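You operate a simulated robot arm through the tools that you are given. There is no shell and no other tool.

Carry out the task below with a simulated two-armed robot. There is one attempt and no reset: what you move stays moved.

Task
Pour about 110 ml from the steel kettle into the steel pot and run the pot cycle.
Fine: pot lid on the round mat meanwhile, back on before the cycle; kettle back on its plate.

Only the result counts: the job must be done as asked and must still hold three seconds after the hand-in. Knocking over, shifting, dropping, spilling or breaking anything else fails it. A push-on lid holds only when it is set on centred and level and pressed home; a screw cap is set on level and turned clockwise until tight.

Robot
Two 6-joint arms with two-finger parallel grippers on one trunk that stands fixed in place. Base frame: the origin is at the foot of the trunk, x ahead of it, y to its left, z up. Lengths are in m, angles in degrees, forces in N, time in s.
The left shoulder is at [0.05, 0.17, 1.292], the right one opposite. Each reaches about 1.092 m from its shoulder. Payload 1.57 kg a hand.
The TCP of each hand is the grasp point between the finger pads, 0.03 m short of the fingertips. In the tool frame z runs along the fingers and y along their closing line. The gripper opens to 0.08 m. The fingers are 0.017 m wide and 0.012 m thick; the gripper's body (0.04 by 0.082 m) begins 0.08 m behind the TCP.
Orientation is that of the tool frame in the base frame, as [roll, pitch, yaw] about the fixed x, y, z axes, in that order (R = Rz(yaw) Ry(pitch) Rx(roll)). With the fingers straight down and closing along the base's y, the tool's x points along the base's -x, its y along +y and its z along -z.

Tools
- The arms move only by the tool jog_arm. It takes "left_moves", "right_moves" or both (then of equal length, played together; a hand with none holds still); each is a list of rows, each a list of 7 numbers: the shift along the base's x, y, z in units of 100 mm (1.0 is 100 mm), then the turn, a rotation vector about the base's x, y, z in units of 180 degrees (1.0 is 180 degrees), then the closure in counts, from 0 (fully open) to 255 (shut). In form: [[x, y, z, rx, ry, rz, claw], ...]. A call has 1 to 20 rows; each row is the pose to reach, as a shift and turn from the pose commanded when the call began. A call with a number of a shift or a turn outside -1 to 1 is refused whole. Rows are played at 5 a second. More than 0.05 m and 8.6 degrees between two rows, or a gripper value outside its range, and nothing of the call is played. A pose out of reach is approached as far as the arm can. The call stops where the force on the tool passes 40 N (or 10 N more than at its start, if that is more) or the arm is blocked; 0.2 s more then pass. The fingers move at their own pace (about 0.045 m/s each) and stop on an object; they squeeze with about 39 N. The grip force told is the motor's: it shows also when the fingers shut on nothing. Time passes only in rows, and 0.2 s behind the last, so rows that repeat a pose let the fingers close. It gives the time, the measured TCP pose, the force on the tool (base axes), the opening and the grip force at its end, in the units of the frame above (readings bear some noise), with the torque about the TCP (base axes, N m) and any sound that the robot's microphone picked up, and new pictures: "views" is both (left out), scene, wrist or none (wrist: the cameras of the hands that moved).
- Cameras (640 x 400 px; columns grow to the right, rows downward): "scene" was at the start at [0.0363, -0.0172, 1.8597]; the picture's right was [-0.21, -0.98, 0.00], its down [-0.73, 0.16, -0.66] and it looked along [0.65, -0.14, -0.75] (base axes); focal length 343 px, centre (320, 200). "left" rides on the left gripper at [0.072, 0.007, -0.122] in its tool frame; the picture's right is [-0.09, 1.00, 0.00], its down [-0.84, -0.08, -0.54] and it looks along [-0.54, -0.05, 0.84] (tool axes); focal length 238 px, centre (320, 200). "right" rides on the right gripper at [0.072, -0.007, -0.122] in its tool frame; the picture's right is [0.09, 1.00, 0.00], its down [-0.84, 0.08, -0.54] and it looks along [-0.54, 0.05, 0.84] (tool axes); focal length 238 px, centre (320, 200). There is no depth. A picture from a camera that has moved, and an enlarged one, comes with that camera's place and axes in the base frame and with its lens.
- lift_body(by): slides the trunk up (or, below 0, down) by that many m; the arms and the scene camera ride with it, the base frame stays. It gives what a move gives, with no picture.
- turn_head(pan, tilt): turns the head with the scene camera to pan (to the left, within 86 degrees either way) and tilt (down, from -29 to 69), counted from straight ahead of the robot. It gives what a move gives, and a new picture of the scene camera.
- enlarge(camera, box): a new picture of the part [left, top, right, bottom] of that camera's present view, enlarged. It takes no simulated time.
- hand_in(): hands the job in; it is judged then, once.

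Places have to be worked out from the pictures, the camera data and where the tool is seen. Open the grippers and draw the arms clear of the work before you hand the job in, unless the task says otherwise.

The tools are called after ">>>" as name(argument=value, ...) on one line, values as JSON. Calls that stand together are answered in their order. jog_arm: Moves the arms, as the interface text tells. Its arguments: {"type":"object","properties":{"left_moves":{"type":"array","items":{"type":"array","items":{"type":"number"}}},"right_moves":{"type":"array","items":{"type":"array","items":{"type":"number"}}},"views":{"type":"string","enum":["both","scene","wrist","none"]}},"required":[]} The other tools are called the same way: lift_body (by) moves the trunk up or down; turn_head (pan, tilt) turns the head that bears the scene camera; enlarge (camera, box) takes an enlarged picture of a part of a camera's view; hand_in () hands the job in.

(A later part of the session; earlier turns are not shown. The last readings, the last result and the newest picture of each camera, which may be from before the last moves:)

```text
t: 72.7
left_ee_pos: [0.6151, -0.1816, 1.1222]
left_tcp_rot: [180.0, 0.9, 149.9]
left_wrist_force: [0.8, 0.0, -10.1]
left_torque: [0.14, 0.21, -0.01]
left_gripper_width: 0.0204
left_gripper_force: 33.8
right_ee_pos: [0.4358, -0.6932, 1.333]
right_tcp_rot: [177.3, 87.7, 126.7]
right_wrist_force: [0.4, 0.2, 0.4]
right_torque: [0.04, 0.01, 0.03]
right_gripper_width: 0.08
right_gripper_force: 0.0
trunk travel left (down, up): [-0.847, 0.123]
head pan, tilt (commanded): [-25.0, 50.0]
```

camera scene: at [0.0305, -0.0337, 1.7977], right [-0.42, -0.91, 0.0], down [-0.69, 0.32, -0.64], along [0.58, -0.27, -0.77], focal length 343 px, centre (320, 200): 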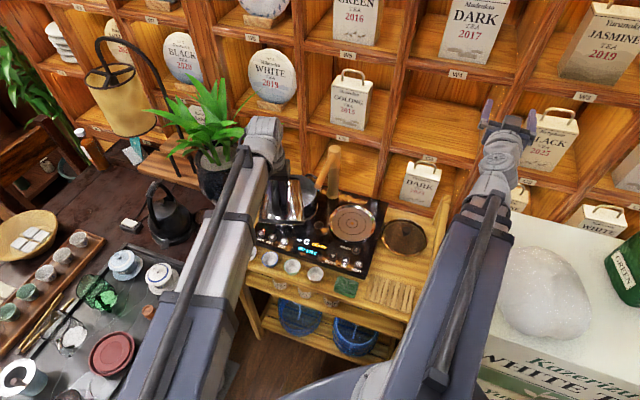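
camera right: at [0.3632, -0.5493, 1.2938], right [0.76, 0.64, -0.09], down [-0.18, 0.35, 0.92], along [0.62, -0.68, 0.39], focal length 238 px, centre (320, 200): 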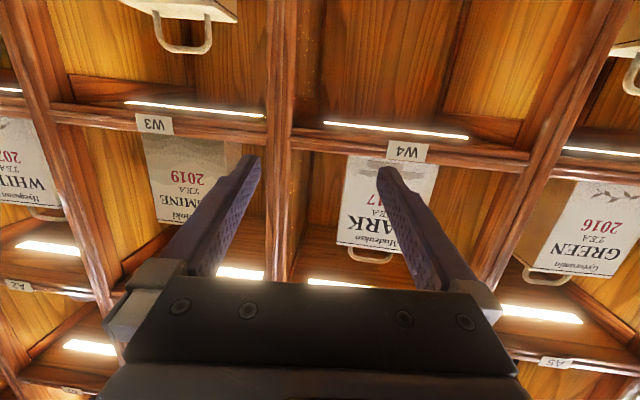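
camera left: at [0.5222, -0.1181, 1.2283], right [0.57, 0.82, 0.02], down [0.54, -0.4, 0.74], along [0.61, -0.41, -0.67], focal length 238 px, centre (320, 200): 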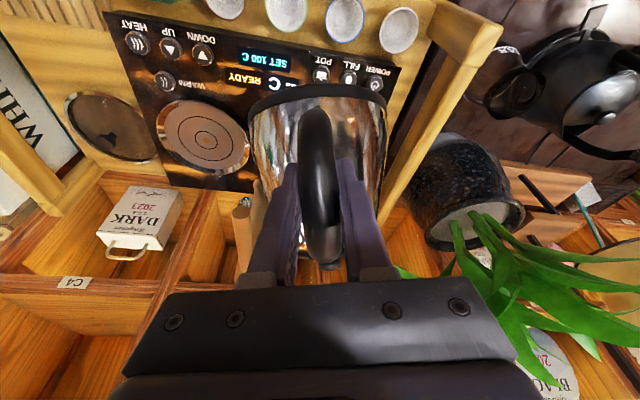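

Still no flow at 44°. Continue to 48°.

>>> jog_arm(left_moves=[[0.012, -0.007, 0.0, 0.00278, 0.00481, 0, 255], [0.025, -0.014, 0.0, 0.00556, 0.00962, 0, 255], [0.038, -0.021, 0.001, 0.00833, 0.01443, 0, 255], [0.051, -0.029, 0.003, 0.01111, 0.01925, 0, 255]], views="none")

>>> jog_arm(left_moves=[[0, 0, 0, 0, 0, 0, 255]], views="wrist")

```text
t: 73.7
left_ee_pos: [0.6207, -0.1858, 1.1223]
left_tcp_rot: [-180.0, -3.1, 150.0]
left_wrist_force: [-0.1, -0.9, -9.7]
left_torque: [0.08, 0.2, 0.01]
left_gripper_width: 0.0207
left_gripper_force: 34.0
right_ee_pos: [0.4361, -0.6936, 1.332]
right_tcp_rot: [177.3, 87.8, 126.6]
right_wrist_force: [-0.3, 0.5, 0.8]
right_torque: [0.0, -0.01, -0.01]
right_gripper_width: 0.0799
right_gripper_force: 0.0
trunk travel left (down, up): [-0.847, 0.123]
head pan, tilt (commanded): [-25.0, 50.0]
```

```text
t: 74.1
left_ee_pos: [0.6213, -0.1862, 1.1218]
left_tcp_rot: [-179.9, -3.0, 150.0]
left_wrist_force: [0.7, -0.7, -9.3]
left_torque: [0.11, 0.14, -0.01]
left_gripper_width: 0.0206
left_gripper_force: 34.6
right_ee_pos: [0.4362, -0.6939, 1.3325]
right_tcp_rot: [177.4, 87.7, 126.6]
right_wrist_force: [-0.8, -0.5, -0.1]
right_torque: [-0.02, 0.01, 0.02]
right_gripper_width: 0.0801
right_gripper_force: 0.0
trunk travel left (down, up): [-0.847, 0.123]
head pan, tilt (commanded): [-25.0, 50.0]
camera left: at [0.5668, -0.1486, 1.2474], right [0.58, 0.82, 0.0], down [0.71, -0.5, 0.5], along [0.4, -0.29, -0.87], focal length 238 px, centre (320, 200)
```

left: 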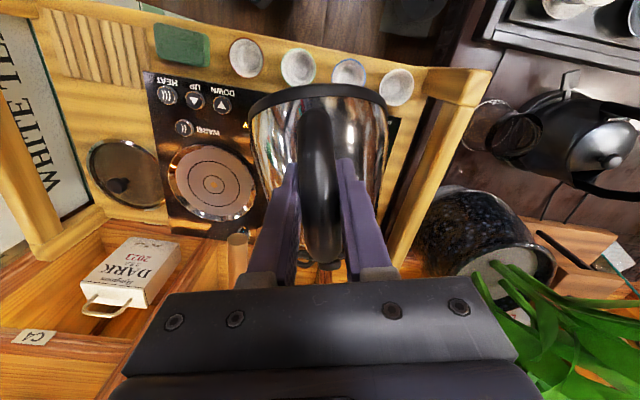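

Readings still fit an unpoured kettle. Continue to 52°.

>>> jog_arm(left_moves=[[0.013, -0.008, 0.003, 0.00278, 0.00481, 0, 255], [0.026, -0.016, 0.006, 0.00556, 0.00962, 0, 255], [0.04, -0.024, 0.008, 0.00833, 0.01443, 0, 255], [0.054, -0.031, 0.012, 0.01111, 0.01925, 0, 255]], views="none")

>>> jog_arm(left_moves=[[0, 0, 0, 0, 0, 0, 255]], views="scene")

>>> enlarge(camera="scene", box=[230, 130, 350, 240])

```text
t: 75.1
left_ee_pos: [0.6257, -0.1895, 1.1231]
left_tcp_rot: [180.0, -7.0, 150.0]
left_wrist_force: [0.7, 0.4, -9.6]
left_torque: [0.07, 0.07, -0.01]
left_gripper_width: 0.0205
left_gripper_force: 34.3
right_ee_pos: [0.4372, -0.6933, 1.3313]
right_tcp_rot: [177.4, 87.7, 126.6]
right_wrist_force: [0.1, 0.1, 0.1]
right_torque: [0.0, -0.01, -0.02]
right_gripper_width: 0.08
right_gripper_force: 0.2
trunk travel left (down, up): [-0.847, 0.123]
head pan, tilt (commanded): [-25.0, 50.0]
```

```text
t: 75.5
left_ee_pos: [0.6261, -0.1905, 1.125]
left_tcp_rot: [180.0, -7.0, 150.0]
left_wrist_force: [-1.0, 0.1, -9.1]
left_torque: [0.08, 0.1, -0.01]
left_gripper_width: 0.0204
left_gripper_force: 34.1
right_ee_pos: [0.437, -0.6935, 1.3337]
right_tcp_rot: [177.3, 87.7, 126.6]
right_wrist_force: [-0.9, 0.4, 0.2]
right_torque: [0.01, 0.0, 0.05]
right_gripper_width: 0.0799
right_gripper_force: 0.1
trunk travel left (down, up): [-0.847, 0.123]
head pan, tilt (commanded): [-25.0, 50.0]
camera scene: at [0.0303, -0.0337, 1.7977], right [-0.42, -0.91, 0.0], down [-0.69, 0.32, -0.64], along [0.58, -0.27, -0.77], focal length 343 px, centre (320, 200)
```

scene: 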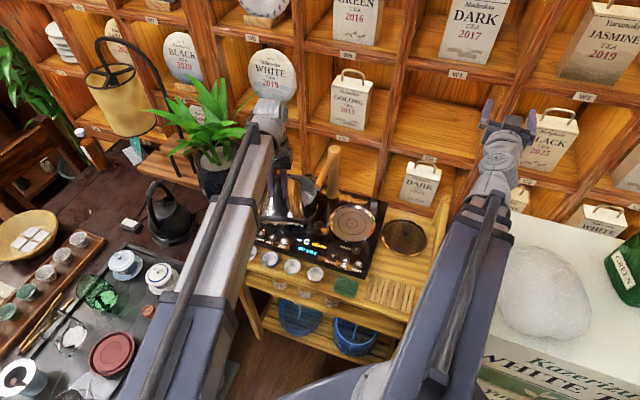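

```text
3.64 times, centred on (290, 185) of scene
camera zoom: at [0.0303, -0.0337, 1.7977], right [-0.42, -0.91, 0.0], down [-0.69, 0.32, -0.64], along [0.58, -0.27, -0.77], focal length 1248 px, centre (429, 254)
```

zoom: 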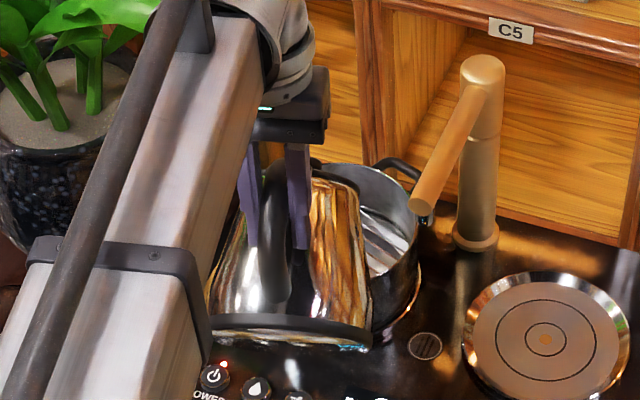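

Fz readings dropped to ≈−9.4 N at 48–52°, suggesting water has started flowing. I tilt back upright promptly to measure.

>>> jog_arm(left_moves=[[-0.097, 0.056, -0.016, -0.01944, -0.03368, 0, 255], [-0.176, 0.102, 0.0, -0.03889, -0.06736, 0, 255], [-0.243, 0.141, 0.059, -0.06111, -0.10585, 0, 255], [-0.282, 0.163, 0.151, -0.08194, -0.14193, 0, 255], [-0.297, 0.172, 0.278, -0.10278, -0.17801, 0, 255], [-0.289, 0.167, 0.438, -0.12361, -0.2141, 0, 255], [-0.25, 0.146, 0.629, -0.1444, -0.2502, 0, 255], [-0.25, 0.146, 0.629, -0.1444, -0.2502, 0, 255]], views="both")

>>> enlarge(camera="left", box=[180, 0, 480, 290])

>>> enlarge(camera="scene", box=[230, 130, 350, 240])

```text
t: 77.3
left_ee_pos: [0.6015, -0.1744, 1.186]
left_tcp_rot: [-180.0, 45.1, 150.0]
left_wrist_force: [0.1, -0.5, -8.7]
left_torque: [0.4, 0.63, 0.0]
left_gripper_width: 0.0205
left_gripper_force: 34.0
right_ee_pos: [0.4362, -0.6935, 1.3324]
right_tcp_rot: [177.4, 87.6, 126.7]
right_wrist_force: [0.8, 0.1, 0.4]
right_torque: [0.01, 0.04, -0.01]
right_gripper_width: 0.0804
right_gripper_force: 0.0
trunk travel left (down, up): [-0.847, 0.123]
head pan, tilt (commanded): [-25.0, 50.0]
camera scene: at [0.0306, -0.0338, 1.7976], right [-0.42, -0.91, 0.0], down [-0.69, 0.32, -0.64], along [0.58, -0.27, -0.77], focal length 343 px, centre (320, 200)
camera left: at [0.4854, -0.102, 1.2215], right [0.55, 0.83, 0.07], down [0.14, -0.17, 0.98], along [0.82, -0.53, -0.21], focal length 238 px, centre (320, 200)
```

scene: 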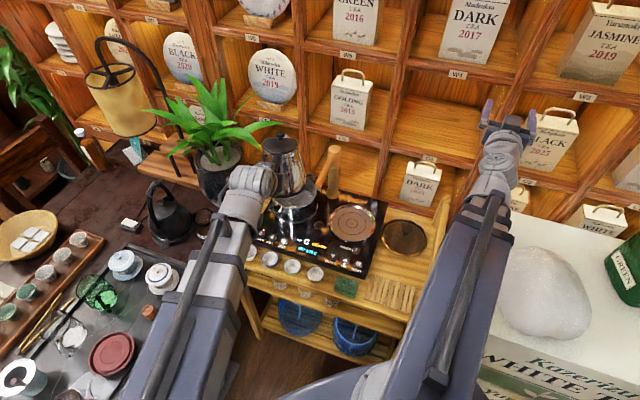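
left: 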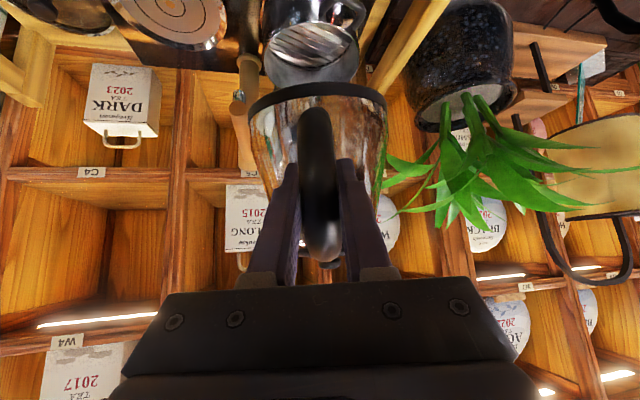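

```text
1.38 times, centred on (330, 145) of left
camera zoom: at [0.4854, -0.102, 1.2215], right [0.55, 0.83, 0.07], down [0.14, -0.17, 0.98], along [0.82, -0.53, -0.21], focal length 329 px, centre (306, 276)
```

zoom: 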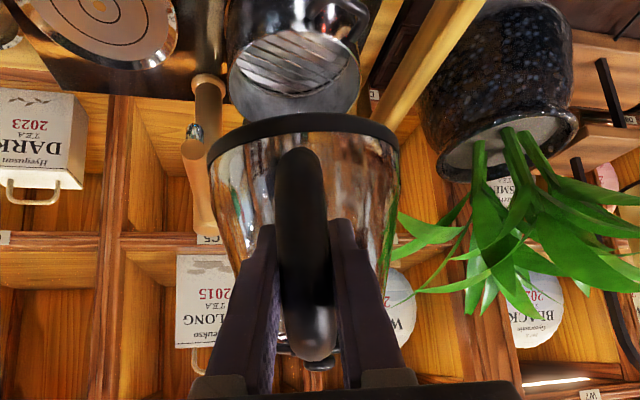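

```text
3.64 times, centred on (290, 185) of scene
camera zoom: at [0.0306, -0.0338, 1.7976], right [-0.42, -0.91, 0.0], down [-0.69, 0.32, -0.64], along [0.58, -0.27, -0.77], focal length 1248 px, centre (429, 254)
```

zoom: 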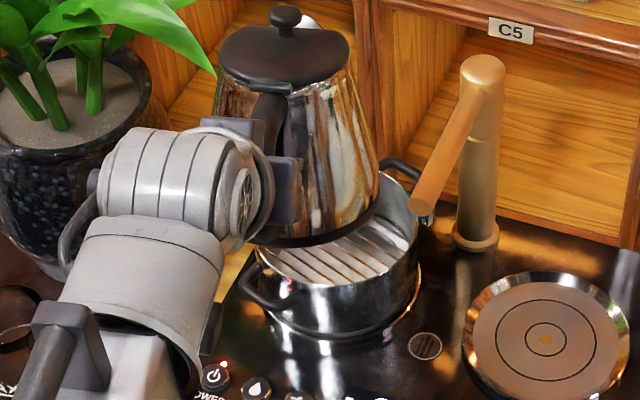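

Grip unchanged. Now a batch of stationary readings to weigh what was poured.

>>> jog_arm(left_moves=[[0, 0, 0, 0, 0, 0, 255]], views="none")

>>> jog_arm(left_moves=[[0, 0, 0, 0, 0, 0, 255]], views="none")

>>> jog_arm(left_moves=[[0, 0, 0, 0, 0, 0, 255]], views="none")

>>> jog_arm(left_moves=[[0, 0, 0, 0, 0, 0, 255]], views="none")

>>> jog_arm(left_moves=[[0, 0, 0, 0, 0, 0, 255]], views="none")

>>> jog_arm(left_moves=[[0, 0, 0, 0, 0, 0, 255]], views="none")

>>> jog_arm(left_moves=[[0, 0, 0, 0, 0, 0, 255]], views="none")

>>> jog_arm(left_moves=[[0, 0, 0, 0, 0, 0, 255]], views="none")

```text
t: 77.7
left_ee_pos: [0.6009, -0.1749, 1.1855]
left_tcp_rot: [180.0, 45.2, 150.0]
left_wrist_force: [-0.6, 1.1, -9.2]
left_torque: [0.36, 0.58, 0.02]
left_gripper_width: 0.0205
left_gripper_force: 34.3
right_ee_pos: [0.4364, -0.6927, 1.333]
right_tcp_rot: [177.3, 87.6, 126.7]
right_wrist_force: [0.7, 0.0, -0.1]
right_torque: [-0.01, 0.02, 0.0]
right_gripper_width: 0.0799
right_gripper_force: 0.0
trunk travel left (down, up): [-0.847, 0.123]
head pan, tilt (commanded): [-25.0, 50.0]
```

```text
t: 78.1
left_ee_pos: [0.6022, -0.1751, 1.1867]
left_tcp_rot: [180.0, 45.1, 150.0]
left_wrist_force: [-0.4, 0.2, -9.1]
left_torque: [0.32, 0.6, 0.01]
left_gripper_width: 0.0206
left_gripper_force: 34.0
right_ee_pos: [0.436, -0.6921, 1.3338]
right_tcp_rot: [177.3, 87.7, 126.7]
right_wrist_force: [-0.1, 0.3, -1.0]
right_torque: [0.02, 0.05, 0.0]
right_gripper_width: 0.08
right_gripper_force: 0.0
trunk travel left (down, up): [-0.847, 0.123]
head pan, tilt (commanded): [-25.0, 50.0]
```

```text
t: 78.5
left_ee_pos: [0.6008, -0.1754, 1.1869]
left_tcp_rot: [-180.0, 45.0, 150.0]
left_wrist_force: [-0.3, -0.5, -10.7]
left_torque: [0.34, 0.6, 0.01]
left_gripper_width: 0.0207
left_gripper_force: 34.0
right_ee_pos: [0.4368, -0.6922, 1.3326]
right_tcp_rot: [177.3, 87.7, 126.6]
right_wrist_force: [0.3, -0.1, -0.1]
right_torque: [0.01, 0.01, -0.03]
right_gripper_width: 0.0801
right_gripper_force: 0.0
trunk travel left (down, up): [-0.847, 0.123]
head pan, tilt (commanded): [-25.0, 50.0]
```

```text
t: 78.9
left_ee_pos: [0.6008, -0.1749, 1.1875]
left_tcp_rot: [-180.0, 45.1, 150.0]
left_wrist_force: [0.1, -0.2, -9.3]
left_torque: [0.35, 0.65, -0.05]
left_gripper_width: 0.0207
left_gripper_force: 34.2
right_ee_pos: [0.4357, -0.6923, 1.3323]
right_tcp_rot: [177.3, 87.7, 126.6]
right_wrist_force: [0.7, -1.0, -1.1]
right_torque: [0.0, -0.02, 0.02]
right_gripper_width: 0.0799
right_gripper_force: 0.1
trunk travel left (down, up): [-0.847, 0.123]
head pan, tilt (commanded): [-25.0, 50.0]
```

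```text
t: 79.3
left_ee_pos: [0.6019, -0.1748, 1.1871]
left_tcp_rot: [180.0, 45.0, 149.9]
left_wrist_force: [0.0, -0.7, -8.9]
left_torque: [0.37, 0.53, 0.0]
left_gripper_width: 0.0207
left_gripper_force: 34.1
right_ee_pos: [0.4374, -0.6926, 1.3332]
right_tcp_rot: [177.3, 87.8, 126.6]
right_wrist_force: [-0.2, -0.4, -0.1]
right_torque: [0.0, 0.01, -0.02]
right_gripper_width: 0.0799
right_gripper_force: 0.1
trunk travel left (down, up): [-0.847, 0.123]
head pan, tilt (commanded): [-25.0, 50.0]
```

```text
t: 79.7
left_ee_pos: [0.6012, -0.1745, 1.1862]
left_tcp_rot: [180.0, 45.1, 150.0]
left_wrist_force: [-1.1, -0.6, -9.9]
left_torque: [0.4, 0.58, -0.04]
left_gripper_width: 0.0204
left_gripper_force: 34.6
right_ee_pos: [0.4358, -0.6922, 1.3325]
right_tcp_rot: [177.1, 87.7, 126.6]
right_wrist_force: [-0.3, 0.7, -0.3]
right_torque: [-0.02, -0.02, 0.02]
right_gripper_width: 0.0799
right_gripper_force: 0.1
trunk travel left (down, up): [-0.847, 0.123]
head pan, tilt (commanded): [-25.0, 50.0]
```

```text
t: 80.1
left_ee_pos: [0.6005, -0.1753, 1.1873]
left_tcp_rot: [-180.0, 45.1, 150.0]
left_wrist_force: [-0.3, -0.2, -9.0]
left_torque: [0.35, 0.6, 0.04]
left_gripper_width: 0.0203
left_gripper_force: 33.7
right_ee_pos: [0.4356, -0.6939, 1.3332]
right_tcp_rot: [177.2, 87.7, 126.6]
right_wrist_force: [-0.3, 0.1, 0.4]
right_torque: [-0.01, 0.03, -0.01]
right_gripper_width: 0.0799
right_gripper_force: 0.1
trunk travel left (down, up): [-0.847, 0.123]
head pan, tilt (commanded): [-25.0, 50.0]
```

```text
t: 80.5
left_ee_pos: [0.6016, -0.1752, 1.1861]
left_tcp_rot: [-180.0, 45.1, 150.1]
left_wrist_force: [1.3, 0.2, -9.1]
left_torque: [0.31, 0.62, 0.01]
left_gripper_width: 0.0206
left_gripper_force: 34.2
right_ee_pos: [0.4361, -0.6939, 1.3334]
right_tcp_rot: [177.1, 87.7, 126.6]
right_wrist_force: [0.0, -0.4, 0.2]
right_torque: [0.02, -0.01, 0.03]
right_gripper_width: 0.0799
right_gripper_force: 0.1
trunk travel left (down, up): [-0.847, 0.123]
head pan, tilt (commanded): [-25.0, 50.0]
```

Estimate: ≈97 ml poured (force says ≈114±23, torque ≈91±13). I take more readings to refine.

>>> jog_arm(left_moves=[[0, 0, 0, 0, 0, 0, 255]], views="none")

>>> jog_arm(left_moves=[[0, 0, 0, 0, 0, 0, 255]], views="none")

>>> jog_arm(left_moves=[[0, 0, 0, 0, 0, 0, 255]], views="none")

>>> jog_arm(left_moves=[[0, 0, 0, 0, 0, 0, 255]], views="none")

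>>> jog_arm(left_moves=[[0, 0, 0, 0, 0, 0, 255]], views="none")

>>> jog_arm(left_moves=[[0, 0, 0, 0, 0, 0, 255]], views="none")

>>> jog_arm(left_moves=[[0, 0, 0, 0, 0, 0, 255]], views="none")

>>> jog_arm(left_moves=[[0, 0, 0, 0, 0, 0, 255]], views="none")

>>> jog_arm(left_moves=[[0, 0, 0, 0, 0, 0, 255]], views="none")

>>> jog_arm(left_moves=[[0, 0, 0, 0, 0, 0, 255]], views="none")

>>> jog_arm(left_moves=[[0, 0, 0, 0, 0, 0, 255]], views="none")

>>> jog_arm(left_moves=[[0, 0, 0, 0, 0, 0, 255]], views="none")

```text
t: 80.9
left_ee_pos: [0.6016, -0.1751, 1.1871]
left_tcp_rot: [180.0, 45.0, 150.0]
left_wrist_force: [-0.5, -0.4, -9.7]
left_torque: [0.34, 0.6, 0.03]
left_gripper_width: 0.0206
left_gripper_force: 34.2
right_ee_pos: [0.4368, -0.6935, 1.3338]
right_tcp_rot: [177.2, 87.7, 126.6]
right_wrist_force: [-0.6, 0.1, -1.0]
right_torque: [-0.02, 0.01, 0.0]
right_gripper_width: 0.0801
right_gripper_force: 0.1
trunk travel left (down, up): [-0.847, 0.123]
head pan, tilt (commanded): [-25.0, 50.0]
```

```text
t: 81.3
left_ee_pos: [0.6013, -0.1756, 1.186]
left_tcp_rot: [-179.9, 45.0, 150.0]
left_wrist_force: [-0.3, -0.1, -8.8]
left_torque: [0.35, 0.62, 0.01]
left_gripper_width: 0.0207
left_gripper_force: 34.1
right_ee_pos: [0.4353, -0.6939, 1.3339]
right_tcp_rot: [177.3, 87.8, 126.6]
right_wrist_force: [-0.4, -0.4, 0.2]
right_torque: [0.03, 0.01, -0.01]
right_gripper_width: 0.0802
right_gripper_force: 0.0
trunk travel left (down, up): [-0.847, 0.123]
head pan, tilt (commanded): [-25.0, 50.0]
```

```text
t: 81.7
left_ee_pos: [0.6025, -0.1746, 1.1864]
left_tcp_rot: [-180.0, 45.1, 150.0]
left_wrist_force: [0.2, 0.1, -9.2]
left_torque: [0.37, 0.6, -0.01]
left_gripper_width: 0.0206
left_gripper_force: 34.1
right_ee_pos: [0.4367, -0.6933, 1.3341]
right_tcp_rot: [177.2, 87.7, 126.5]
right_wrist_force: [0.3, 0.4, 0.7]
right_torque: [-0.02, -0.02, -0.01]
right_gripper_width: 0.0798
right_gripper_force: 0.1
trunk travel left (down, up): [-0.847, 0.123]
head pan, tilt (commanded): [-25.0, 50.0]
```

```text
t: 82.1
left_ee_pos: [0.6022, -0.1747, 1.1863]
left_tcp_rot: [180.0, 45.1, 150.0]
left_wrist_force: [0.4, 0.0, -8.9]
left_torque: [0.35, 0.6, 0.02]
left_gripper_width: 0.0206
left_gripper_force: 33.7
right_ee_pos: [0.4367, -0.6937, 1.3322]
right_tcp_rot: [177.3, 87.7, 126.7]
right_wrist_force: [0.0, 0.7, 0.6]
right_torque: [-0.03, 0.0, -0.01]
right_gripper_width: 0.0801
right_gripper_force: 0.0
trunk travel left (down, up): [-0.847, 0.123]
head pan, tilt (commanded): [-25.0, 50.0]
```

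```text
t: 82.5
left_ee_pos: [0.6012, -0.1743, 1.1866]
left_tcp_rot: [180.0, 45.0, 150.1]
left_wrist_force: [-0.3, 0.2, -9.3]
left_torque: [0.32, 0.61, 0.0]
left_gripper_width: 0.0207
left_gripper_force: 34.4
right_ee_pos: [0.436, -0.6936, 1.3328]
right_tcp_rot: [177.3, 87.7, 126.6]
right_wrist_force: [-0.3, -0.5, 1.3]
right_torque: [0.01, -0.02, -0.02]
right_gripper_width: 0.0799
right_gripper_force: 0.0
trunk travel left (down, up): [-0.847, 0.123]
head pan, tilt (commanded): [-25.0, 50.0]
```

```text
t: 82.9
left_ee_pos: [0.6017, -0.175, 1.1864]
left_tcp_rot: [179.9, 45.1, 150.0]
left_wrist_force: [0.2, 0.4, -8.8]
left_torque: [0.34, 0.59, 0.03]
left_gripper_width: 0.0204
left_gripper_force: 34.0
right_ee_pos: [0.4366, -0.6936, 1.3329]
right_tcp_rot: [177.2, 87.8, 126.7]
right_wrist_force: [0.4, -0.5, 0.0]
right_torque: [0.03, 0.0, 0.0]
right_gripper_width: 0.0801
right_gripper_force: 0.1
trunk travel left (down, up): [-0.847, 0.123]
head pan, tilt (commanded): [-25.0, 50.0]
```

```text
t: 83.3
left_ee_pos: [0.6011, -0.1739, 1.187]
left_tcp_rot: [-179.9, 45.1, 150.0]
left_wrist_force: [0.0, 0.6, -8.9]
left_torque: [0.37, 0.63, 0.0]
left_gripper_width: 0.0207
left_gripper_force: 33.9
right_ee_pos: [0.4371, -0.6935, 1.3335]
right_tcp_rot: [177.2, 87.7, 126.6]
right_wrist_force: [1.3, 0.1, -0.1]
right_torque: [0.02, 0.02, -0.01]
right_gripper_width: 0.0802
right_gripper_force: 0.1
trunk travel left (down, up): [-0.847, 0.123]
head pan, tilt (commanded): [-25.0, 50.0]
```

```text
t: 83.7
left_ee_pos: [0.6017, -0.1758, 1.1861]
left_tcp_rot: [-180.0, 45.0, 150.0]
left_wrist_force: [-0.6, 0.1, -8.3]
left_torque: [0.37, 0.59, -0.01]
left_gripper_width: 0.0204
left_gripper_force: 34.4
right_ee_pos: [0.4358, -0.6928, 1.332]
right_tcp_rot: [177.1, 87.8, 126.6]
right_wrist_force: [0.1, 0.0, -0.2]
right_torque: [0.03, -0.03, 0.03]
right_gripper_width: 0.0801
right_gripper_force: 0.0
trunk travel left (down, up): [-0.847, 0.123]
head pan, tilt (commanded): [-25.0, 50.0]
```

```text
t: 84.1
left_ee_pos: [0.6024, -0.1753, 1.1862]
left_tcp_rot: [180.0, 45.1, 150.0]
left_wrist_force: [0.3, -0.7, -9.8]
left_torque: [0.33, 0.58, 0.02]
left_gripper_width: 0.0203
left_gripper_force: 34.0
right_ee_pos: [0.436, -0.6933, 1.3328]
right_tcp_rot: [177.2, 87.7, 126.6]
right_wrist_force: [0.0, -0.2, 0.0]
right_torque: [0.01, 0.03, 0.03]
right_gripper_width: 0.0802
right_gripper_force: 0.0
trunk travel left (down, up): [-0.847, 0.123]
head pan, tilt (commanded): [-25.0, 50.0]
```

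```text
t: 84.5
left_ee_pos: [0.6015, -0.1754, 1.1859]
left_tcp_rot: [180.0, 45.1, 150.1]
left_wrist_force: [-0.1, -0.2, -9.3]
left_torque: [0.35, 0.55, 0.01]
left_gripper_width: 0.0207
left_gripper_force: 34.4
right_ee_pos: [0.4365, -0.6927, 1.3334]
right_tcp_rot: [177.3, 87.8, 126.7]
right_wrist_force: [0.2, -0.9, 0.2]
right_torque: [0.03, 0.03, 0.02]
right_gripper_width: 0.0802
right_gripper_force: 0.0
trunk travel left (down, up): [-0.847, 0.123]
head pan, tilt (commanded): [-25.0, 50.0]
```

```text
t: 84.9
left_ee_pos: [0.6017, -0.1748, 1.1864]
left_tcp_rot: [-180.0, 45.1, 150.0]
left_wrist_force: [-0.7, 0.7, -9.4]
left_torque: [0.35, 0.6, -0.02]
left_gripper_width: 0.0206
left_gripper_force: 33.8
right_ee_pos: [0.436, -0.6923, 1.3327]
right_tcp_rot: [177.2, 87.7, 126.5]
right_wrist_force: [0.0, -0.1, -0.1]
right_torque: [-0.02, 0.01, 0.0]
right_gripper_width: 0.0797
right_gripper_force: 0.1
trunk travel left (down, up): [-0.847, 0.123]
head pan, tilt (commanded): [-25.0, 50.0]
```

```text
t: 85.3
left_ee_pos: [0.6017, -0.1754, 1.186]
left_tcp_rot: [180.0, 45.1, 150.1]
left_wrist_force: [0.7, -0.2, -8.5]
left_torque: [0.39, 0.58, 0.0]
left_gripper_width: 0.0207
left_gripper_force: 34.4
right_ee_pos: [0.436, -0.6938, 1.3324]
right_tcp_rot: [177.4, 87.7, 126.7]
right_wrist_force: [0.5, 0.4, 0.2]
right_torque: [0.04, -0.02, -0.01]
right_gripper_width: 0.0802
right_gripper_force: 0.1
trunk travel left (down, up): [-0.847, 0.123]
head pan, tilt (commanded): [-25.0, 50.0]
```

Analysis: torque/force ratio stayed constant (0.075), so the mass change fits ≈1.2 N, i.e. roughly 105–125 ml poured — on target, so I stop pouring. Now I carry the kettle back along the same path.

>>> jog_arm(left_moves=[[-0.25, -0.14, 0, 0, 0, 0, 255], [-0.5, -0.28, 0, 0, 0, 0, 255], [-0.75, -0.43, 0, 0, 0, 0, 255]], views="none")

>>> jog_arm(left_moves=[[-0.25, -0.14, 0, 0, 0, 0.024, 255], [-0.5, -0.28, 0, 0, 0, 0.048, 255], [-0.75, -0.42, 0, 0, 0, 0.0722, 255]], views="scene")

>>> enlarge(camera="scene", box=[230, 160, 350, 250])

```text
t: 86.1
left_ee_pos: [0.5243, -0.2195, 1.1853]
left_tcp_rot: [180.0, 44.9, 150.0]
left_wrist_force: [0.1, 0.3, -10.3]
left_torque: [0.4, 0.56, -0.04]
left_gripper_width: 0.0204
left_gripper_force: 33.9
right_ee_pos: [0.4352, -0.6944, 1.3331]
right_tcp_rot: [176.2, 87.7, 125.7]
right_wrist_force: [0.3, -0.3, -0.7]
right_torque: [0.02, -0.02, 0.0]
right_gripper_width: 0.08
right_gripper_force: 0.0
trunk travel left (down, up): [-0.847, 0.123]
head pan, tilt (commanded): [-25.0, 50.0]
```

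```text
t: 86.9
left_ee_pos: [0.4486, -0.2593, 1.186]
left_tcp_rot: [180.0, 44.9, 163.1]
left_wrist_force: [-0.4, 0.6, -9.2]
left_torque: [0.25, 0.59, -0.02]
left_gripper_width: 0.0206
left_gripper_force: 33.8
right_ee_pos: [0.4352, -0.6929, 1.3322]
right_tcp_rot: [175.8, 87.7, 125.1]
right_wrist_force: [-0.1, 0.2, -0.8]
right_torque: [-0.03, 0.0, 0.0]
right_gripper_width: 0.08
right_gripper_force: 0.1
trunk travel left (down, up): [-0.847, 0.123]
head pan, tilt (commanded): [-25.0, 50.0]
camera scene: at [0.029, -0.0347, 1.7977], right [-0.42, -0.91, 0.0], down [-0.69, 0.32, -0.64], along [0.58, -0.27, -0.77], focal length 343 px, centre (320, 200)
```

scene: 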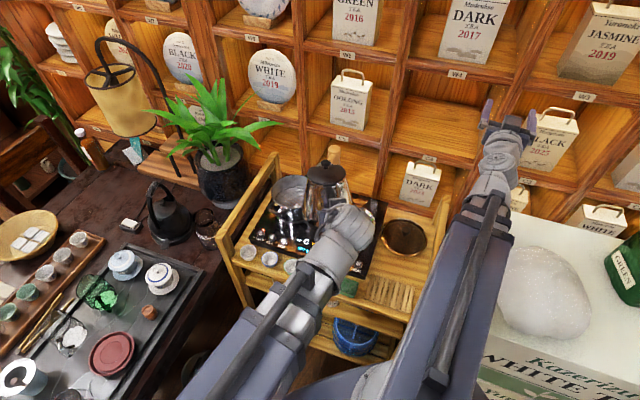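

```text
4.44 times, centred on (290, 205) of scene
camera zoom: at [0.029, -0.0347, 1.7977], right [-0.42, -0.91, 0.0], down [-0.69, 0.32, -0.64], along [0.58, -0.27, -0.77], focal length 1525 px, centre (453, 178)
```

zoom: 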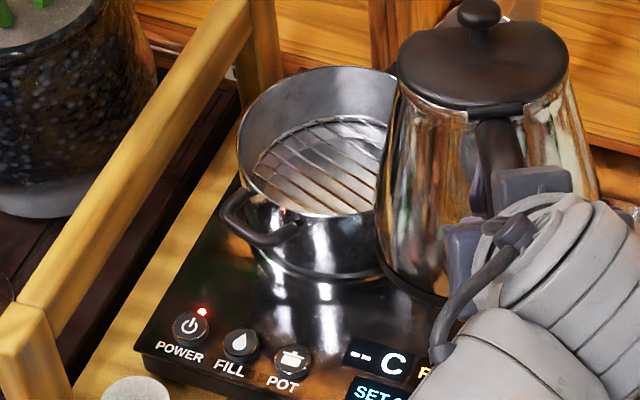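

No spill visible around the pot. Lower the trunk back to carrying height (0.22).

>>> lift_body(by=-0.22)

>>> jog_arm(left_moves=[[0.1, -0.25, 0, 0, 0, 0, 255], [0.14, -0.5, 0, 0, 0, 0, 255]], views="none")

>>> jog_arm(left_moves=[[0.2, -0.3, 0, 0, 0, 0, 255], [0.4, -0.6, 0, 0, 0, 0, 255], [0.64, -0.91, 0, 0, 0, 0, 255]], views="both")

```text
t: 89.3
left_ee_pos: [0.4496, -0.2596, 0.9669]
left_tcp_rot: [179.9, 44.8, 163.0]
left_wrist_force: [0.1, -0.7, -8.7]
left_torque: [0.23, 0.64, -0.02]
left_gripper_width: 0.0206
left_gripper_force: 33.7
right_ee_pos: [0.4365, -0.6932, 1.1131]
right_tcp_rot: [177.0, 87.7, 126.4]
right_wrist_force: [-0.7, 0.0, 0.3]
right_torque: [0.0, 0.0, 0.0]
right_gripper_width: 0.08
right_gripper_force: 0.1
trunk travel left (down, up): [-0.627, 0.343]
head pan, tilt (commanded): [-25.0, 50.0]
```

```text
t: 89.9
left_ee_pos: [0.4618, -0.3093, 0.9669]
left_tcp_rot: [-179.9, 45.1, 162.8]
left_wrist_force: [-20.5, 6.7, 13.7]
left_torque: [-0.04, 0.15, 0.02]
left_gripper_width: 0.0205
left_gripper_force: 34.6
right_ee_pos: [0.432, -0.6923, 1.1154]
right_tcp_rot: [174.8, 87.9, 124.1]
right_wrist_force: [0.4, 0.1, -0.9]
right_torque: [0.02, 0.01, -0.02]
right_gripper_width: 0.0804
right_gripper_force: 0.0
trunk travel left (down, up): [-0.627, 0.343]
head pan, tilt (commanded): [-25.0, 50.0]
```

```text
t: 90.2
left_ee_pos: [0.4659, -0.3197, 0.9695]
left_tcp_rot: [179.7, 45.2, 162.6]
left_wrist_force: [-28.0, 9.1, 27.1]
left_torque: [0.1, -0.48, 0.1]
left_gripper_width: 0.0205
left_gripper_force: 34.8
right_ee_pos: [0.4319, -0.6913, 1.1169]
right_tcp_rot: [174.0, 88.0, 123.5]
right_wrist_force: [0.1, -0.2, -0.1]
right_torque: [0.03, 0.01, 0.01]
right_gripper_width: 0.0799
right_gripper_force: 0.1
trunk travel left (down, up): [-0.627, 0.343]
head pan, tilt (commanded): [-25.0, 50.0]
stopped in row 1 (left hand): the force on the tool passed its limit at 87 N (the readings are from after the stop); the commanded pose is now the measured one
camera scene: at [0.0237, -0.0311, 1.5784], right [-0.42, -0.91, 0.0], down [-0.69, 0.32, -0.65], along [0.59, -0.27, -0.76], focal length 343 px, centre (320, 200)
camera left: at [0.3352, -0.2748, 1.0041], right [0.36, 0.93, 0.07], down [0.17, -0.14, 0.98], along [0.92, -0.34, -0.21], focal length 238 px, centre (320, 200)
```

scene: 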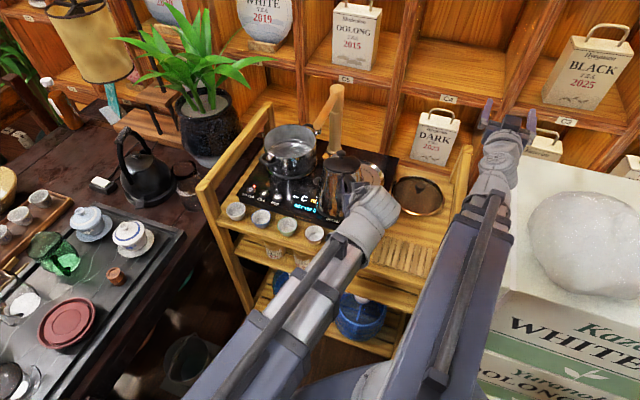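
left: 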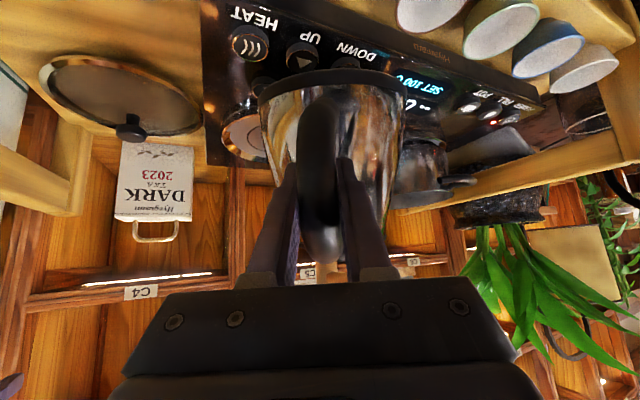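

Unexpected contact: force −28 N x, +27 N z on the left tool. I stop and zoom in to see what touched.

>>> enlarge(camera="scene", box=[250, 80, 450, 250])

>>> enlarge(camera="left", box=[180, 0, 480, 240])

>>> enlarge(camera="scene", box=[180, 180, 480, 400])

```text
2.35 times, centred on (350, 165) of scene
camera zoom: at [0.0237, -0.0311, 1.5784], right [-0.42, -0.91, 0.0], down [-0.69, 0.32, -0.65], along [0.59, -0.27, -0.76], focal length 807 px, centre (249, 282)
```

zoom: 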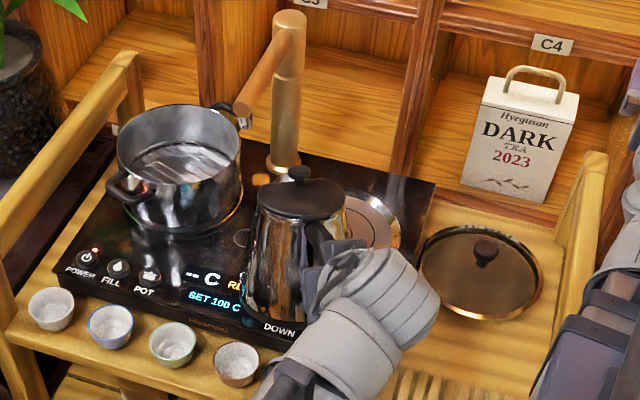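

```text
1.67 times, centred on (330, 120) of left
camera zoom: at [0.3352, -0.2748, 1.0041], right [0.36, 0.93, 0.07], down [0.17, -0.14, 0.98], along [0.92, -0.34, -0.21], focal length 397 px, centre (303, 333)
```

zoom: 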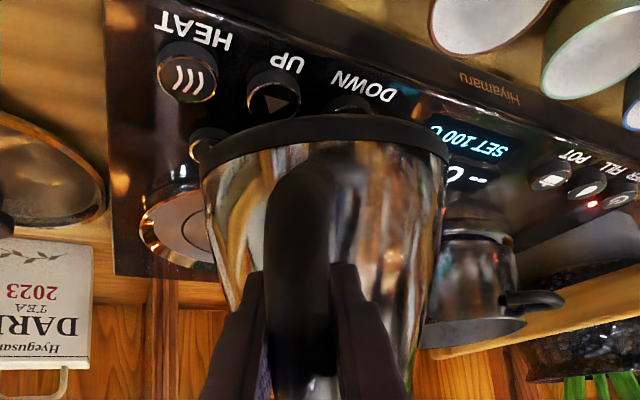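

```text
1.82 times, centred on (330, 290) of scene
camera zoom: at [0.0237, -0.0311, 1.5784], right [-0.42, -0.91, 0.0], down [-0.69, 0.32, -0.65], along [0.59, -0.27, -0.76], focal length 624 px, centre (302, 36)
```

zoom: 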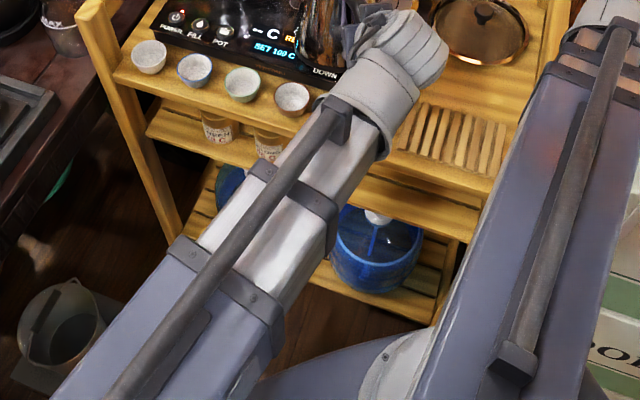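

The kettle evidently hangs nose-down by ~10–15° in the grip (its base front edge is lower than assumed) and touched the plate rim. I lift the trunk straight up to free it.

>>> lift_body(by=0.06)

>>> jog_arm(left_moves=[[0, 0, 0, 0, 0, 0, 255]], views="both")

>>> enlarge(camera="scene", box=[250, 100, 450, 260])

>>> enlarge(camera="left", box=[180, 0, 480, 240])

```text
t: 91.2
left_ee_pos: [0.4713, -0.3237, 1.0263]
left_tcp_rot: [179.6, 44.9, 162.8]
left_wrist_force: [0.4, 0.7, -9.3]
left_torque: [0.08, 0.59, 0.01]
left_gripper_width: 0.0204
left_gripper_force: 34.3
right_ee_pos: [0.4362, -0.6928, 1.173]
right_tcp_rot: [177.1, 87.7, 126.2]
right_wrist_force: [-0.6, 0.6, 0.2]
right_torque: [0.01, -0.02, 0.0]
right_gripper_width: 0.0797
right_gripper_force: 0.1
trunk travel left (down, up): [-0.687, 0.283]
head pan, tilt (commanded): [-25.0, 50.0]
```

```text
t: 91.6
left_ee_pos: [0.4711, -0.3224, 1.025]
left_tcp_rot: [179.7, 44.9, 162.8]
left_wrist_force: [-0.1, 0.7, -9.6]
left_torque: [0.1, 0.56, 0.0]
left_gripper_width: 0.0207
left_gripper_force: 33.8
right_ee_pos: [0.4365, -0.6946, 1.1729]
right_tcp_rot: [176.9, 87.7, 126.4]
right_wrist_force: [0.3, 0.0, 0.8]
right_torque: [0.02, -0.02, -0.03]
right_gripper_width: 0.0801
right_gripper_force: 0.1
trunk travel left (down, up): [-0.687, 0.283]
head pan, tilt (commanded): [-25.0, 50.0]
camera scene: at [0.0299, -0.0338, 1.6376], right [-0.42, -0.91, 0.0], down [-0.69, 0.32, -0.64], along [0.58, -0.27, -0.77], focal length 343 px, centre (320, 200)
camera left: at [0.3412, -0.2778, 1.0616], right [0.35, 0.93, 0.07], down [0.18, -0.14, 0.97], along [0.92, -0.33, -0.21], focal length 238 px, centre (320, 200)
```

scene: 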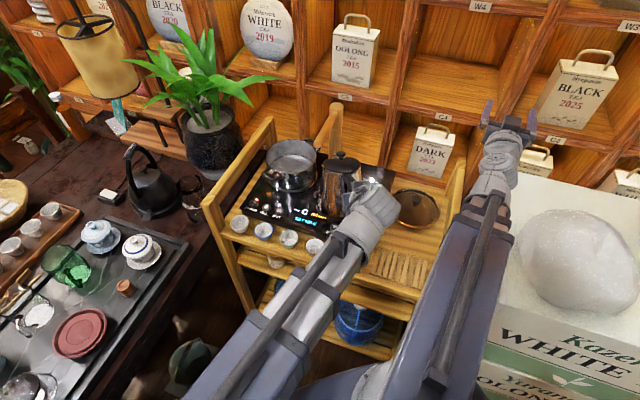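
left: 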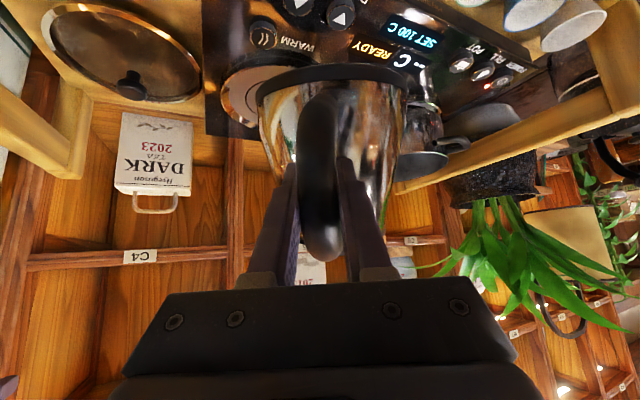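

```text
2.50 times, centred on (350, 180) of scene
camera zoom: at [0.0299, -0.0338, 1.6376], right [-0.42, -0.91, 0.0], down [-0.69, 0.32, -0.64], along [0.58, -0.27, -0.77], focal length 858 px, centre (245, 250)
```

zoom: 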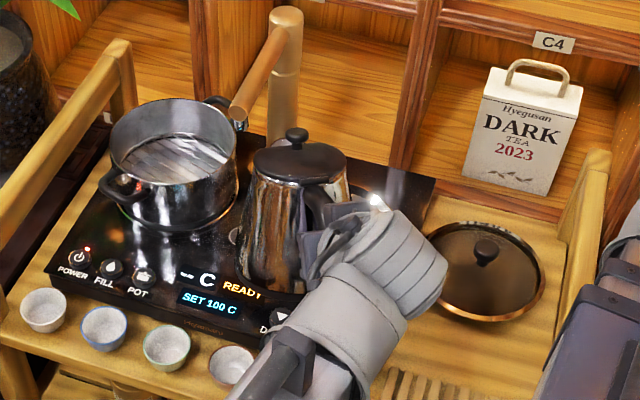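

```text
1.67 times, centred on (330, 120) of left
camera zoom: at [0.3412, -0.2778, 1.0616], right [0.35, 0.93, 0.07], down [0.18, -0.14, 0.97], along [0.92, -0.33, -0.21], focal length 397 px, centre (303, 333)
```

zoom: 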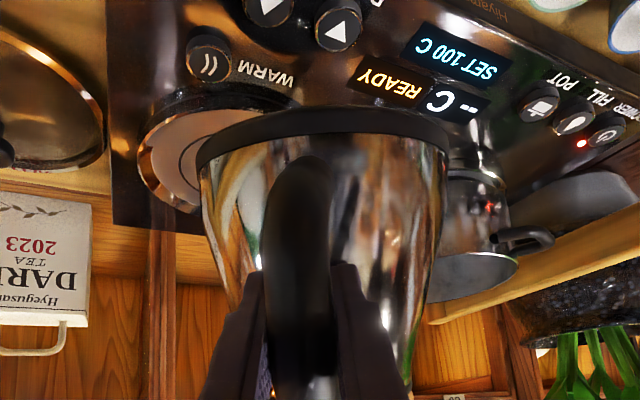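

Freed, and the board/pot have not moved (POWER button still at (0.699,-0.128); SET still 100 C). The kettle is now tilted in the grip; I zoom in to measure its attitude.

>>> enlarge(camera="scene", box=[320, 140, 400, 220])

>>> enlarge(camera="left", box=[240, 40, 420, 280])

```text
5.00 times, centred on (360, 180) of scene
camera zoom: at [0.0299, -0.0338, 1.6376], right [-0.42, -0.91, 0.0], down [-0.69, 0.32, -0.64], along [0.58, -0.27, -0.77], focal length 1716 px, centre (120, 300)
```

zoom: 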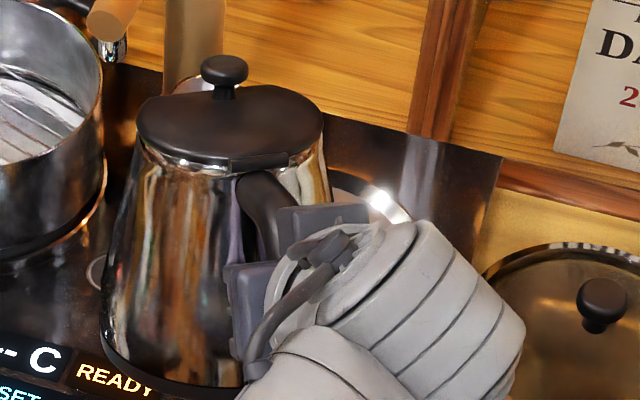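

```text
1.67 times, centred on (330, 160) of left
camera zoom: at [0.3412, -0.2778, 1.0616], right [0.35, 0.93, 0.07], down [0.18, -0.14, 0.97], along [0.92, -0.33, -0.21], focal length 397 px, centre (303, 267)
```

zoom: 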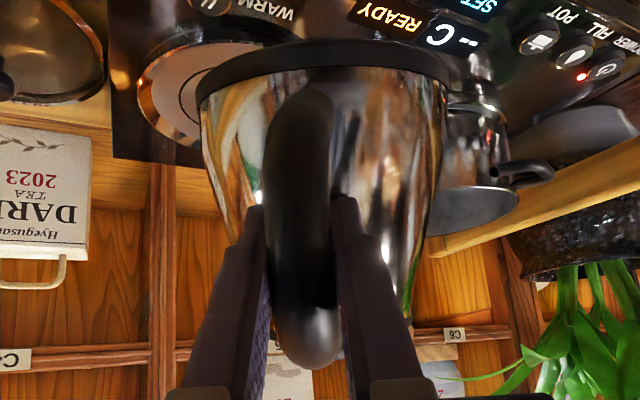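

The kettle sits nose-down ≈22–24° and yawed ≈+10° in the grip. Before correcting, I pitch the right hand up so it stays clear when the trunk goes lower.

>>> jog_arm(right_moves=[[0, 0, 0, -0.036, -0.026, 0, 0], [0, 0, 0, -0.072, -0.052, 0, 0], [0, 0, 0, -0.108, -0.078, 0, 0], [0, 0, 0, -0.144, -0.104, 0, 0], [0, 0, 0, -0.18, -0.13, 0, 0]], views="none")

>>> jog_arm(left_moves=[[-0.05, 0.05, 0, 0, 0, -0.014, 255], [-0.1, 0.1, 0, 0, 0, -0.028, 255], [-0.15, 0.15, 0, 0, 0, -0.042, 255], [-0.2, 0.2, 0, 0, 0, -0.0556, 255]], views="none")

```text
t: 92.8
left_ee_pos: [0.4729, -0.3241, 1.0248]
left_tcp_rot: [179.7, 44.9, 162.7]
left_wrist_force: [0.7, 0.6, -8.9]
left_torque: [0.1, 0.6, 0.02]
left_gripper_width: 0.0206
left_gripper_force: 33.9
right_ee_pos: [0.4159, -0.7078, 1.3133]
right_tcp_rot: [-6.2, 52.8, -54.3]
right_wrist_force: [0.3, 1.2, 0.2]
right_torque: [-0.01, -0.01, 0.01]
right_gripper_width: 0.0799
right_gripper_force: 0.1
right hand out of reach, approached as far as the arm can: row 1, 2, 3, 4, 5
trunk travel left (down, up): [-0.687, 0.283]
head pan, tilt (commanded): [-25.0, 50.0]
```

```text
t: 93.8
left_ee_pos: [0.4505, -0.3016, 1.0267]
left_tcp_rot: [179.5, 44.9, 152.6]
left_wrist_force: [0.0, -0.6, -9.8]
left_torque: [0.17, 0.52, -0.05]
left_gripper_width: 0.0208
left_gripper_force: 34.4
right_ee_pos: [0.415, -0.7054, 1.313]
right_tcp_rot: [-6.0, 52.8, -54.4]
right_wrist_force: [0.2, -1.0, -0.4]
right_torque: [-0.04, -0.01, 0.02]
right_gripper_width: 0.0801
right_gripper_force: 0.0
trunk travel left (down, up): [-0.687, 0.283]
head pan, tilt (commanded): [-25.0, 50.0]
```

Kettle azimuth is back to ≈−18°. Now I pitch the left hand nose-up 22° slowly to level the kettle.

>>> jog_arm(left_moves=[[0, 0, 0.056, -0.00324, -0.01062, 0, 255], [0, 0, 0.113, -0.00648, -0.02124, 0, 255], [0, 0, 0.172, -0.00972, -0.03186, 0, 255], [0, 0, 0.232, -0.01296, -0.04248, 0, 255], [0, 0, 0.294, -0.0162, -0.0531, 0, 255], [0, 0, 0.358, -0.01944, -0.06372, 0, 255], [0, 0, 0.423, -0.02268, -0.07434, 0, 255], [0, 0, 0.489, -0.02592, -0.08496, 0, 255], [0, 0, 0.557, -0.02916, -0.09558, 0, 255], [0, 0, 0.626, -0.0324, -0.1062, 0, 255], [0, 0, 0.696, -0.0357, -0.1168, 0, 255]], views="both")

>>> enlarge(camera="left", box=[200, 0, 440, 270])

>>> enlarge(camera="scene", box=[290, 130, 410, 250])

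```text
t: 96.2
left_ee_pos: [0.4527, -0.3024, 1.0945]
left_tcp_rot: [170.0, 66.4, 144.7]
left_wrist_force: [0.0, -0.5, -9.5]
left_torque: [0.24, 0.69, 0.0]
left_gripper_width: 0.0206
left_gripper_force: 34.1
right_ee_pos: [0.4151, -0.7053, 1.3134]
right_tcp_rot: [-6.1, 52.9, -54.2]
right_wrist_force: [0.3, 0.1, -0.3]
right_torque: [-0.01, 0.02, 0.01]
right_gripper_width: 0.0801
right_gripper_force: 0.0
trunk travel left (down, up): [-0.687, 0.283]
head pan, tilt (commanded): [-25.0, 50.0]
camera scene: at [0.0299, -0.0338, 1.6377], right [-0.42, -0.91, 0.0], down [-0.69, 0.32, -0.64], along [0.58, -0.27, -0.77], focal length 343 px, centre (320, 200)
camera left: at [0.3284, -0.2347, 1.0778], right [0.47, 0.87, 0.15], down [-0.21, -0.06, 0.98], along [0.86, -0.49, 0.16], focal length 238 px, centre (320, 200)
```

scene: 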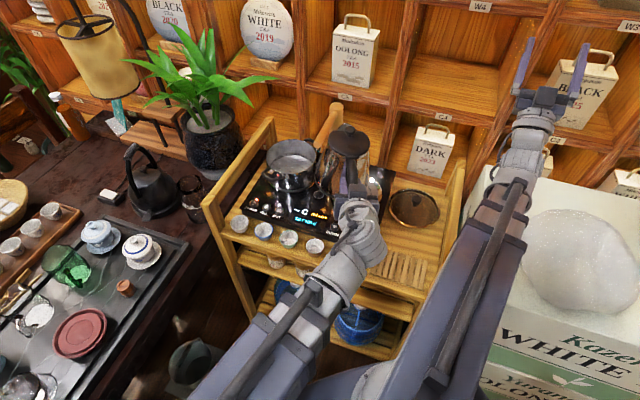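
left: 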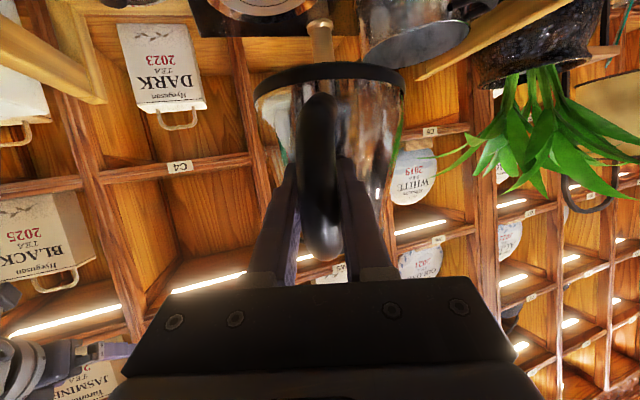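

```text
1.48 times, centred on (320, 135) of left
camera zoom: at [0.3284, -0.2347, 1.0778], right [0.47, 0.87, 0.15], down [-0.21, -0.06, 0.98], along [0.86, -0.49, 0.16], focal length 353 px, centre (320, 296)
```

zoom: 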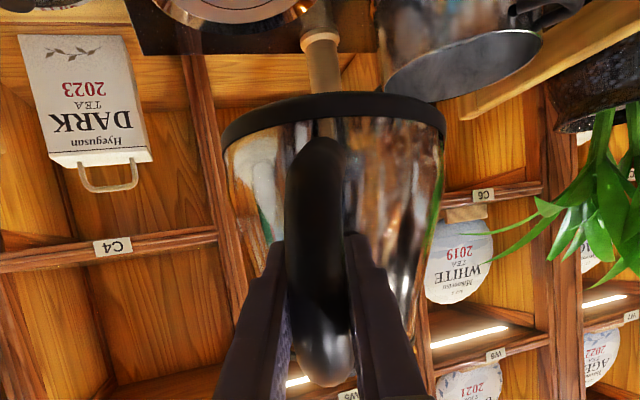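

```text
3.33 times, centred on (350, 190) of scene
camera zoom: at [0.0299, -0.0338, 1.6377], right [-0.42, -0.91, 0.0], down [-0.69, 0.32, -0.64], along [0.58, -0.27, -0.77], focal length 1144 px, centre (220, 233)
```

zoom: 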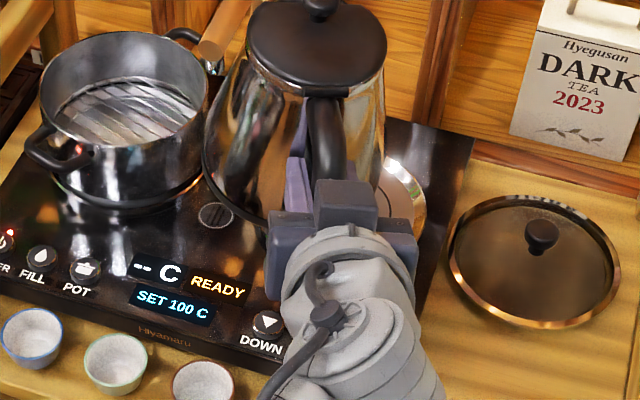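

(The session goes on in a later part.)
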